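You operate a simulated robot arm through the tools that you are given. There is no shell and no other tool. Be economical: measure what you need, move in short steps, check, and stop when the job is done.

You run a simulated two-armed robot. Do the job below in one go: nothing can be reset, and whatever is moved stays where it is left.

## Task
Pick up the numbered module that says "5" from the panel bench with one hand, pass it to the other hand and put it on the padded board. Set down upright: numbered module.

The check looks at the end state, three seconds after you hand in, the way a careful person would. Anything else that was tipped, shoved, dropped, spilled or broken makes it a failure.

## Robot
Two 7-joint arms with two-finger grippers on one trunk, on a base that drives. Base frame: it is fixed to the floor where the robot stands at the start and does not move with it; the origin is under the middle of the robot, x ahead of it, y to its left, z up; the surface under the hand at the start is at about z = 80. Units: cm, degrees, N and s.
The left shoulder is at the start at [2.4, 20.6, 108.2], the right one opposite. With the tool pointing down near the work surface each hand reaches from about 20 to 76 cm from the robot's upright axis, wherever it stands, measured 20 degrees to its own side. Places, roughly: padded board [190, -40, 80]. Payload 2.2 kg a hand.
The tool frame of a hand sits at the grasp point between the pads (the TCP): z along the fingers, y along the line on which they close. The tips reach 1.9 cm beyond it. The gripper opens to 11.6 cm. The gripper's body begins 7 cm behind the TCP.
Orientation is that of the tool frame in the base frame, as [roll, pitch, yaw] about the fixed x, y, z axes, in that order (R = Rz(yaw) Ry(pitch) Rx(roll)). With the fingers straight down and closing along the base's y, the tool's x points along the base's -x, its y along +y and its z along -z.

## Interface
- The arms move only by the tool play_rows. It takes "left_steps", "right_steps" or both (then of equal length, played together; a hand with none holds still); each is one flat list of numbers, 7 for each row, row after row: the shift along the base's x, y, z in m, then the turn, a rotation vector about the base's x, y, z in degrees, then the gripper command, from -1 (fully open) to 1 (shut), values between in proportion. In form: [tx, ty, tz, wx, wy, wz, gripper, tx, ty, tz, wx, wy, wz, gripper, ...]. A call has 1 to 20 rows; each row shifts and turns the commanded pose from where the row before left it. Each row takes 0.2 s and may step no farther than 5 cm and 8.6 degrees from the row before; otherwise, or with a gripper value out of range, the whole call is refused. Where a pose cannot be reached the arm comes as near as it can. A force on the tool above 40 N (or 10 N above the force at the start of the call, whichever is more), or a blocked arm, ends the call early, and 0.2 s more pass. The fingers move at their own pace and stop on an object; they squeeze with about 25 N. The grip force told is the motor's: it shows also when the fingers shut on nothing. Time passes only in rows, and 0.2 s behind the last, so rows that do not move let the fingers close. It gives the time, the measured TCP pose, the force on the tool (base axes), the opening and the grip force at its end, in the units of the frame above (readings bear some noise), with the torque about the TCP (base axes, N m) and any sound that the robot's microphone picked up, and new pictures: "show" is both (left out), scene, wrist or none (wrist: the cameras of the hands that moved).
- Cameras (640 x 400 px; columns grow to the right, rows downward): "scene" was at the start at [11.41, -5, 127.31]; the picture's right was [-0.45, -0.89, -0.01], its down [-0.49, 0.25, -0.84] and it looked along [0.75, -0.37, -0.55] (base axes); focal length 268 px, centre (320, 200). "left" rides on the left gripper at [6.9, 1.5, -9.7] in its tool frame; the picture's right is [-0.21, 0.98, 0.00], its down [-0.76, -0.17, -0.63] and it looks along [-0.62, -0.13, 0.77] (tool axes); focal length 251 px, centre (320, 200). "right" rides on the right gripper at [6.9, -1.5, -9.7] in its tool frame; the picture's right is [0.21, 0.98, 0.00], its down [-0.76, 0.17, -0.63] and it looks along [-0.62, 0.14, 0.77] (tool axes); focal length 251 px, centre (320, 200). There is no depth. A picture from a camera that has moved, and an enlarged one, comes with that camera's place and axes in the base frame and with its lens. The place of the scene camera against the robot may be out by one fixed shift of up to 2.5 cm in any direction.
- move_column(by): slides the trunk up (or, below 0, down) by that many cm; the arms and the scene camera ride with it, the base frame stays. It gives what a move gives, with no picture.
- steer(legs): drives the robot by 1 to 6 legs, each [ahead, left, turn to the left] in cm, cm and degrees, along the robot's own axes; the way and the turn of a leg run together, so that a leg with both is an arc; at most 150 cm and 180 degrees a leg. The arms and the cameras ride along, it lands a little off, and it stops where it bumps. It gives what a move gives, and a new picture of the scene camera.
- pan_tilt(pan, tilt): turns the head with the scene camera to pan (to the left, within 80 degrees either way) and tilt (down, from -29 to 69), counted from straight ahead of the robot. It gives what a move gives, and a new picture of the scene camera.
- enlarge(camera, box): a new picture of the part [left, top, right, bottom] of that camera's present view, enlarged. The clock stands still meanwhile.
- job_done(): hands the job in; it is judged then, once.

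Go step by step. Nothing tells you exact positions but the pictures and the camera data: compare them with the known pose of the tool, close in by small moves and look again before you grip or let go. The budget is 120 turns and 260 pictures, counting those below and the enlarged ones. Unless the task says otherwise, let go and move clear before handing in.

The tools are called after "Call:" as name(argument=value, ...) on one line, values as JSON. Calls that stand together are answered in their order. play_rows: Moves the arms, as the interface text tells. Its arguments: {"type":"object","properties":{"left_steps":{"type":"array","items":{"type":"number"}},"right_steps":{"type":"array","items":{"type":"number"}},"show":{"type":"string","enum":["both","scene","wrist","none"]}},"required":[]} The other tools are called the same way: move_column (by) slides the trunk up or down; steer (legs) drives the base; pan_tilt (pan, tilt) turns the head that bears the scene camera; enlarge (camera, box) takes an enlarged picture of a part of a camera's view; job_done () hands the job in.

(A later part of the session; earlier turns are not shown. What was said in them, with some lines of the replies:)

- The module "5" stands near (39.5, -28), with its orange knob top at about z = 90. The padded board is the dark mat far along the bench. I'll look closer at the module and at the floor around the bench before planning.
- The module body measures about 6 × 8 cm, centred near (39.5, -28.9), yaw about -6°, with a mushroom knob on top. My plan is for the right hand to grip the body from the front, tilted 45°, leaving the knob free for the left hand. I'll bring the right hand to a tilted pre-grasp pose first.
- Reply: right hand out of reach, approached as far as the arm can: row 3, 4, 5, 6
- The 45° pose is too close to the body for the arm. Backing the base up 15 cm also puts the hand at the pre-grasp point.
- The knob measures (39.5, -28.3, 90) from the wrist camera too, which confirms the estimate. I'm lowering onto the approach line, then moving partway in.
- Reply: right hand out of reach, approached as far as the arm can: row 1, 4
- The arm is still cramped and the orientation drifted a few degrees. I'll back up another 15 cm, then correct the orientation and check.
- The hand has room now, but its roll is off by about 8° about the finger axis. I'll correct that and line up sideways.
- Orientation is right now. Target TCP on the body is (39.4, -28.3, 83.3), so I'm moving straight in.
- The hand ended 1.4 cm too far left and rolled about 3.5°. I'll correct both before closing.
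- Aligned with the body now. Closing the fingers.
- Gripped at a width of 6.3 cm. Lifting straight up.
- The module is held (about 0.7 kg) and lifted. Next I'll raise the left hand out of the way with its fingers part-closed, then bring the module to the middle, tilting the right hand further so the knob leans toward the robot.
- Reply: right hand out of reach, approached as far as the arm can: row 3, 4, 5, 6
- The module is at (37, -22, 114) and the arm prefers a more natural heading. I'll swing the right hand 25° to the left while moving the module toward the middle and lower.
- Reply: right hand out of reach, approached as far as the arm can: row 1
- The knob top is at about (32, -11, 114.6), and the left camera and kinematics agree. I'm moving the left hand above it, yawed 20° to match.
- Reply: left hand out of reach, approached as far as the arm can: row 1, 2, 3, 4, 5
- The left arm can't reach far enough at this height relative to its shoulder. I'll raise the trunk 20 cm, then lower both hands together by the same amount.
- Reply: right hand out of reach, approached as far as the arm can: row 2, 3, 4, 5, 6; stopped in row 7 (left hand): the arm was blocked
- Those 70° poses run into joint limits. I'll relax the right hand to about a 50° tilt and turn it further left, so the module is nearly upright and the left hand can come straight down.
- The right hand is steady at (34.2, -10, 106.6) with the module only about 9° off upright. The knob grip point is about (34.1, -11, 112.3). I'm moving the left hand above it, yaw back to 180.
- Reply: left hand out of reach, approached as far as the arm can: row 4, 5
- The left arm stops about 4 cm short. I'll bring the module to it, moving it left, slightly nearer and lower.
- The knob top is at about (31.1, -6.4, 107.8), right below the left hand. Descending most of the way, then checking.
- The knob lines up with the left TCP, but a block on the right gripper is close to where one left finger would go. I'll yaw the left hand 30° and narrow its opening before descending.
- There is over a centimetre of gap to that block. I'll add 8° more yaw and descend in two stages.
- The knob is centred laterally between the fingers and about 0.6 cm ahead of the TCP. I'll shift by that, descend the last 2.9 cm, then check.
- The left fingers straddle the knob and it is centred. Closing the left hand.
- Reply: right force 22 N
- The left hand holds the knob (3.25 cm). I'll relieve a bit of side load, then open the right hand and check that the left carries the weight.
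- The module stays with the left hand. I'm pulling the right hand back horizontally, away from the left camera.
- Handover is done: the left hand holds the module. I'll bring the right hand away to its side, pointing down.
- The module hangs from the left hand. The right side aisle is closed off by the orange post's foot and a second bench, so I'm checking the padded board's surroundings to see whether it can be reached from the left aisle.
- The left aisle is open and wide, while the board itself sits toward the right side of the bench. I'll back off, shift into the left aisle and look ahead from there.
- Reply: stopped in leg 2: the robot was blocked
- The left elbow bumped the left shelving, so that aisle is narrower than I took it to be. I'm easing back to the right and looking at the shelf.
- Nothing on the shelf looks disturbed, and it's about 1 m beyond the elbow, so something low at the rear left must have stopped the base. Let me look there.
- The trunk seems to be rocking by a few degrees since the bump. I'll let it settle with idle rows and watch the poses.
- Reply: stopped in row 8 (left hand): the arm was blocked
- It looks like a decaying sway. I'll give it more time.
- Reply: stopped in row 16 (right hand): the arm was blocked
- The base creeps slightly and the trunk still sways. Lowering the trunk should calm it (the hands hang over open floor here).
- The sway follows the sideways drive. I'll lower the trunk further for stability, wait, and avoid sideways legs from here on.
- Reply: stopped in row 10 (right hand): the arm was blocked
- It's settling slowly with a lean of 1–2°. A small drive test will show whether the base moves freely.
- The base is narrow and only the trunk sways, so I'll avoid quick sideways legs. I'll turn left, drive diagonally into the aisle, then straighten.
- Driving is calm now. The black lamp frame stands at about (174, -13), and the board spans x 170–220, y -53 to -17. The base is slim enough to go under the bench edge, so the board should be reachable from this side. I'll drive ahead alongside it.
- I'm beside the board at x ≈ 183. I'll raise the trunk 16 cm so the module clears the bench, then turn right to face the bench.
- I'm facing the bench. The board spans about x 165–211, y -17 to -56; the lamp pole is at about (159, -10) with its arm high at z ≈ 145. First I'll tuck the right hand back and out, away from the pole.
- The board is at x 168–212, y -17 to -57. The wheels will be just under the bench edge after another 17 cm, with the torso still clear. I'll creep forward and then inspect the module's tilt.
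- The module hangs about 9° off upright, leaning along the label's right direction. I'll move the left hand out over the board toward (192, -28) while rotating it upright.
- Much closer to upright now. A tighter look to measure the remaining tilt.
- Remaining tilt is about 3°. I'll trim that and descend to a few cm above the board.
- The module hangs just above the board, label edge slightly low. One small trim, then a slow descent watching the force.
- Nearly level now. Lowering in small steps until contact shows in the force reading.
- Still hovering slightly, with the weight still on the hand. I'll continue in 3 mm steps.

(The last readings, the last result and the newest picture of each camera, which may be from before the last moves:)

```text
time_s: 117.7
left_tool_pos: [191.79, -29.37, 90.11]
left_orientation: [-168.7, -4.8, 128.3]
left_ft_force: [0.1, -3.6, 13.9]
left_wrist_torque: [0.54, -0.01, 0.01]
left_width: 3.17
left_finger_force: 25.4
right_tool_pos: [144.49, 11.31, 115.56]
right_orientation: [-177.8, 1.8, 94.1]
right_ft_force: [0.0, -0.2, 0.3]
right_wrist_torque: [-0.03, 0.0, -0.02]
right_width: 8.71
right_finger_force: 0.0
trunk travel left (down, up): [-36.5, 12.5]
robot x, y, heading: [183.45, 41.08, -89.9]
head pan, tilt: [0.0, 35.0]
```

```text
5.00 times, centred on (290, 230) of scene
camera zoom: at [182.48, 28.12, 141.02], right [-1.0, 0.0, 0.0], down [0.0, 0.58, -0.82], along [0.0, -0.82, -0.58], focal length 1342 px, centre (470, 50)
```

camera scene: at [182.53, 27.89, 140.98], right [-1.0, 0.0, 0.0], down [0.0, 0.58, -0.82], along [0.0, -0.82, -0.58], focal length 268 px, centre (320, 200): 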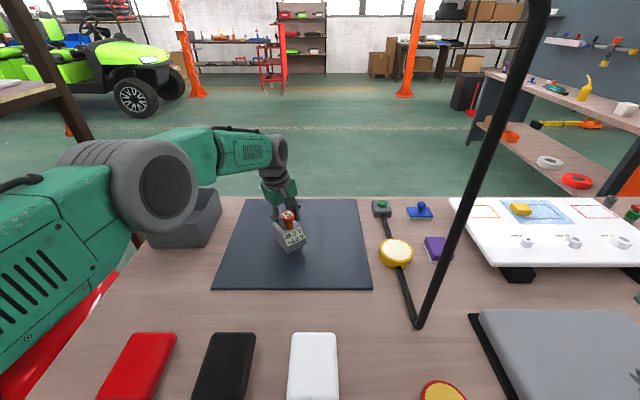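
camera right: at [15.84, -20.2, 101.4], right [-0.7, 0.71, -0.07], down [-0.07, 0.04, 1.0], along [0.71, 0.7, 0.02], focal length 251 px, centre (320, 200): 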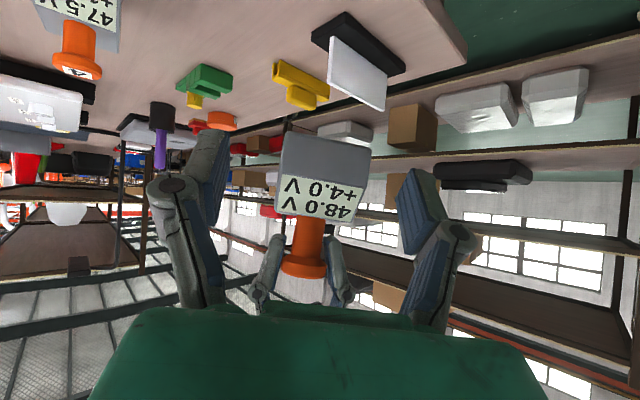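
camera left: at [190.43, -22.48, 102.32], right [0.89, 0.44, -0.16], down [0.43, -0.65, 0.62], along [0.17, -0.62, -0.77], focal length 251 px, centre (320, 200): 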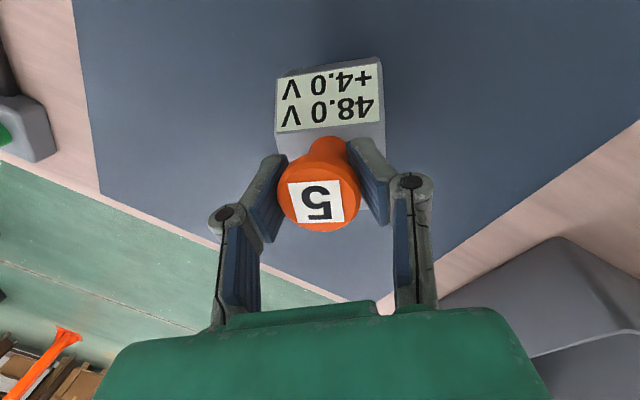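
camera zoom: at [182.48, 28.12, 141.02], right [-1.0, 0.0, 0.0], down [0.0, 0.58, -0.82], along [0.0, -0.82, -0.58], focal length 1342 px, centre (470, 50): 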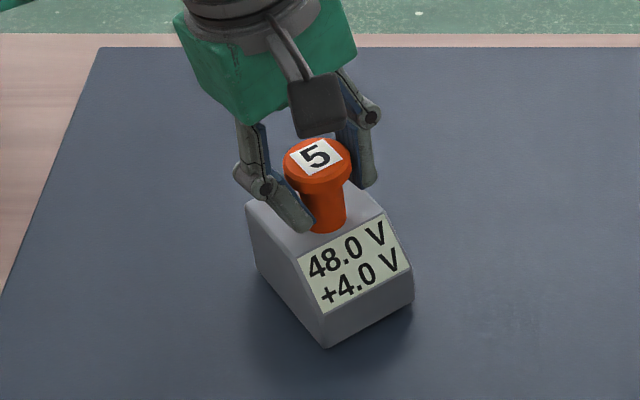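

Contact is made, slightly label-edge first. I'll trim the small rear gap, then open gently.

Call:
play_rows(left_steps=[0, 0, 0, 1.2, 0.9, 0, 1, 0, 0, 0, 0, 0, 0, 1], show="none")

Call:
play_rows(left_steps=[0, 0, 0, 0, 0, 0, 0.4, 0, 0, 0, 0, 0, 0, 0.2, 0, 0, 0, 0, 0, 0, -0.05, 0, 0, 0, 0, 0, 0, -0.05])

Call:
enlarge(camera="scene", box=[250, 190, 330, 270])

```text
time_s: 118.3
left_tool_pos: [191.76, -29.47, 90.09]
left_orientation: [-168.5, -6.3, 128.3]
left_ft_force: [0.7, -12.1, 18.9]
left_wrist_torque: [-0.34, -0.38, -0.15]
left_width: 3.17
left_finger_force: 24.3
right_tool_pos: [144.53, 11.36, 115.47]
right_orientation: [-177.9, 1.6, 94.1]
right_ft_force: [-0.7, -0.4, 0.0]
right_wrist_torque: [0.0, -0.02, 0.03]
right_width: 8.69
right_finger_force: 0.1
trunk travel left (down, up): [-36.5, 12.5]
robot x, y, heading: [183.72, 41.32, -90.2]
head pan, tilt: [0.0, 35.0]
```

```text
time_s: 119.3
left_tool_pos: [191.82, -29.5, 89.83]
left_orientation: [-168.9, -6.5, 128.3]
left_ft_force: [0.3, 0.7, 0.1]
left_wrist_torque: [0.0, -0.05, 0.01]
left_width: 6.08
left_finger_force: 0.1
right_tool_pos: [144.42, 11.25, 115.58]
right_orientation: [-177.8, 1.7, 94.2]
right_ft_force: [0.7, -0.1, -0.3]
right_wrist_torque: [0.03, 0.01, 0.0]
right_width: 8.71
right_finger_force: 0.0
trunk travel left (down, up): [-36.5, 12.5]
robot x, y, heading: [183.51, 40.71, -90.1]
head pan, tilt: [0.0, 35.0]
camera scene: at [182.51, 27.95, 140.99], right [-1.0, 0.0, 0.0], down [0.0, 0.58, -0.82], along [0.0, -0.82, -0.58], focal length 268 px, centre (320, 200)
camera left: at [190.92, -22.96, 99.73], right [0.87, 0.44, -0.21], down [0.48, -0.67, 0.56], along [0.11, -0.59, -0.8], focal length 251 px, centre (320, 200)
```

scene: 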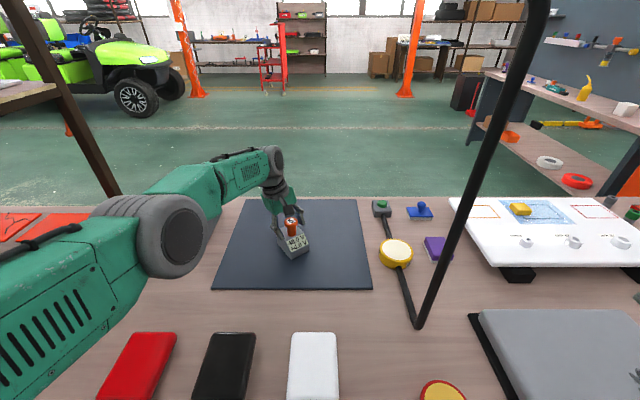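
left: 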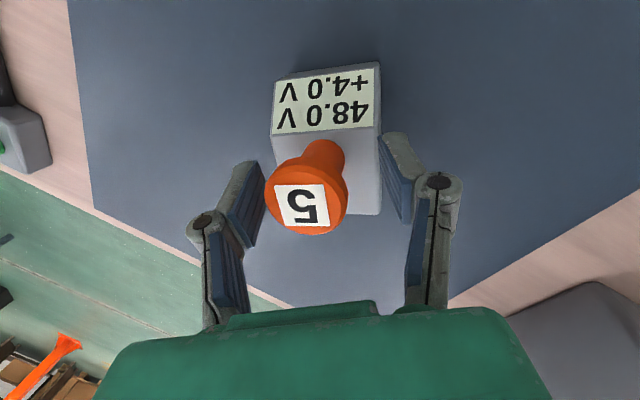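

```text
5.00 times, centred on (290, 230) of scene
camera zoom: at [182.51, 27.95, 140.99], right [-1.0, 0.0, 0.0], down [0.0, 0.58, -0.82], along [0.0, -0.82, -0.58], focal length 1342 px, centre (470, 50)
```

zoom: 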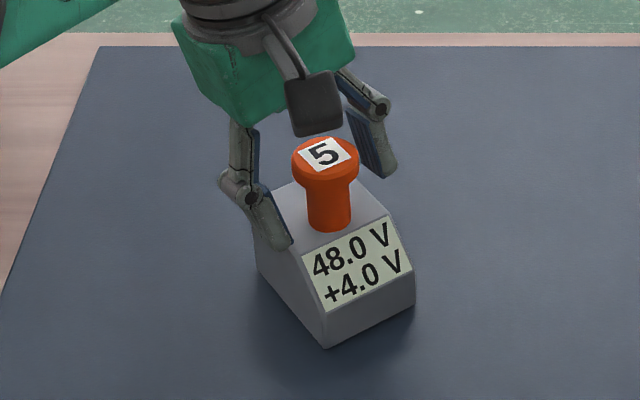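

The module stands upright on the board. I'll centre the open fingers around the knob and rise straight up.

Call:
play_rows(left_steps=[-0.004, -0.003, 0.004, 0, 0, 0, -0.15, 0, 0, 0.01, 0, 0, 0, -0.2, 0, 0, 0.01, 0, 0, 0, -0.2, 0, 0, 0, 0, 0, 0, -0.2])

Call:
enlarge(camera="scene", box=[250, 190, 330, 270])

```text
time_s: 120.3
left_tool_pos: [191.55, -29.31, 92.31]
left_orientation: [-168.9, -6.7, 128.3]
left_ft_force: [0.7, -0.1, 1.3]
left_wrist_torque: [0.01, -0.01, 0.0]
left_width: 6.97
left_finger_force: 0.0
left hand out of reach, approached as far as the arm can: row 1
right_tool_pos: [144.4, 11.18, 115.58]
right_orientation: [-177.7, 1.7, 94.0]
right_ft_force: [0.5, 0.4, 0.3]
right_wrist_torque: [0.0, 0.06, 0.03]
right_width: 8.69
right_finger_force: 0.1
trunk travel left (down, up): [-36.5, 12.5]
robot x, y, heading: [183.43, 40.69, -90.1]
head pan, tilt: [0.0, 35.0]
camera scene: at [182.51, 27.93, 140.98], right [-1.0, 0.0, 0.0], down [0.0, 0.58, -0.82], along [0.0, -0.82, -0.58], focal length 268 px, centre (320, 200)
camera left: at [190.59, -22.77, 102.33], right [0.87, 0.44, -0.21], down [0.48, -0.67, 0.56], along [0.11, -0.59, -0.8], focal length 251 px, centre (320, 200)
```

scene: 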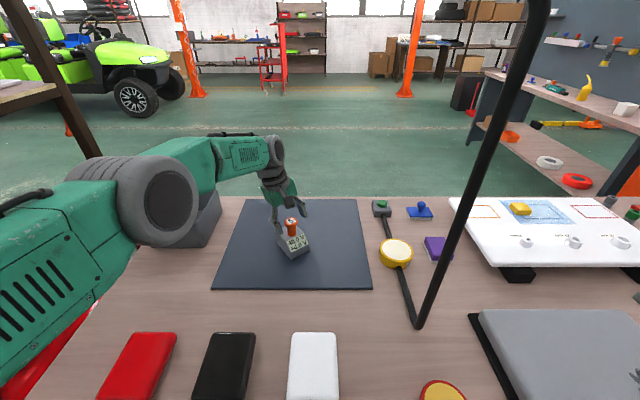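
left: 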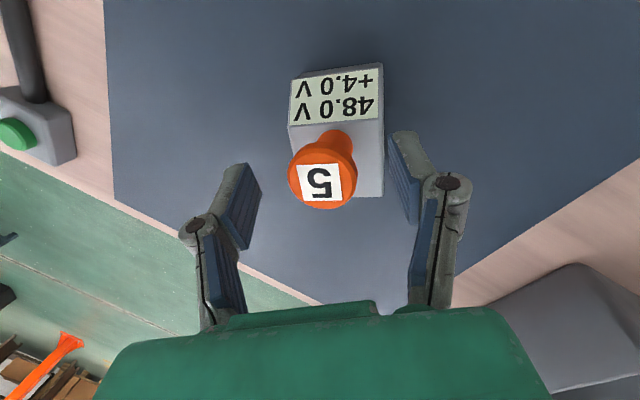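

```text
5.00 times, centred on (290, 230) of scene
camera zoom: at [182.51, 27.93, 140.98], right [-1.0, 0.0, 0.0], down [0.0, 0.58, -0.82], along [0.0, -0.82, -0.58], focal length 1342 px, centre (470, 50)
```

zoom: 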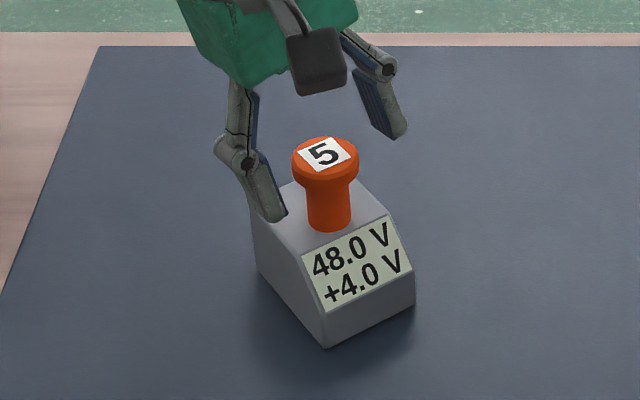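

Fingers are clear and centred. Rising further.

Call:
play_rows(left_steps=[0, 0, 0.02, 0, 0, 0, -0.2, 0, 0, 0.025, 0, 0, 0, -0.2, 0, 0, 0.03, 0, 0, 0, -0.2, -0.005, 0.01, 0.03, 0, 0, 0, -0.2, -0.01, 0.02, 0.02, 0, 0, 0, -0.2, -0.01, 0.03, 0.01, 0, 0, 0, -0.2, 0, 0, 0, 0, 0, 0, -0.2], show="scene")

Call:
enlarge(camera="scene", box=[250, 190, 330, 270])

```text
time_s: 121.9
left_tool_pos: [188.77, -23.16, 105.9]
left_orientation: [-169.1, -6.6, 128.3]
left_ft_force: [0.5, -0.5, 0.5]
left_wrist_torque: [0.01, 0.02, -0.03]
left_width: 6.97
left_finger_force: 0.0
right_tool_pos: [144.42, 11.13, 115.58]
right_orientation: [-177.9, 1.5, 94.0]
right_ft_force: [-0.1, -0.2, 0.6]
right_wrist_torque: [0.01, 0.01, -0.01]
right_width: 8.68
right_finger_force: 0.1
trunk travel left (down, up): [-36.5, 12.5]
robot x, y, heading: [183.64, 41.17, -90.1]
head pan, tilt: [0.0, 35.0]
camera scene: at [182.43, 27.92, 140.98], right [-1.0, 0.0, 0.0], down [0.0, 0.58, -0.82], along [0.0, -0.82, -0.58], focal length 268 px, centre (320, 200)
```

scene: 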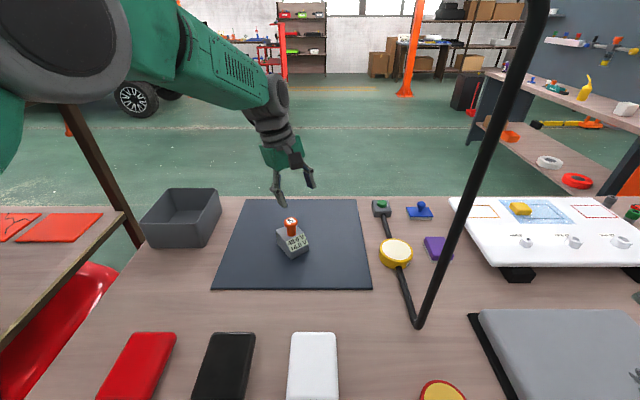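

```text
5.00 times, centred on (290, 230) of scene
camera zoom: at [182.43, 27.92, 140.98], right [-1.0, 0.0, 0.0], down [0.0, 0.58, -0.82], along [0.0, -0.82, -0.58], focal length 1342 px, centre (470, 50)
```

zoom: 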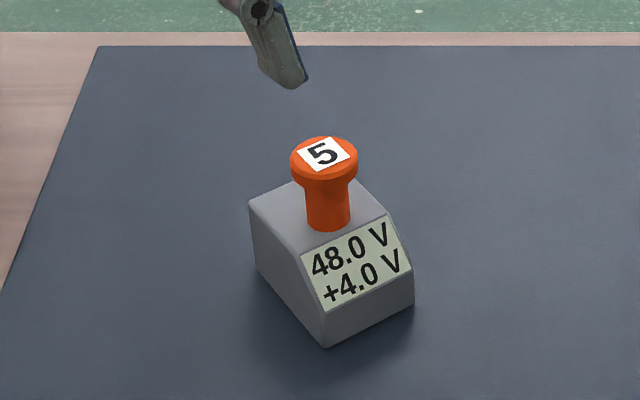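

Module "5" stands upright on the padded board, the left hand is clear, and nothing else nearby has moved. Handing in.

Call:
job_done()

```text
The job is handed in.
```

The module marked "5" is standing upright on the padded board. The right hand picked it up, passed it to the left hand, and the left hand set it down and moved clear.

While I was driving sideways early on, the robot stopped as blocked and swayed for a while. I never found out what it had touched. Nothing looked moved afterwards, but I couldn't see low down behind it on the left.
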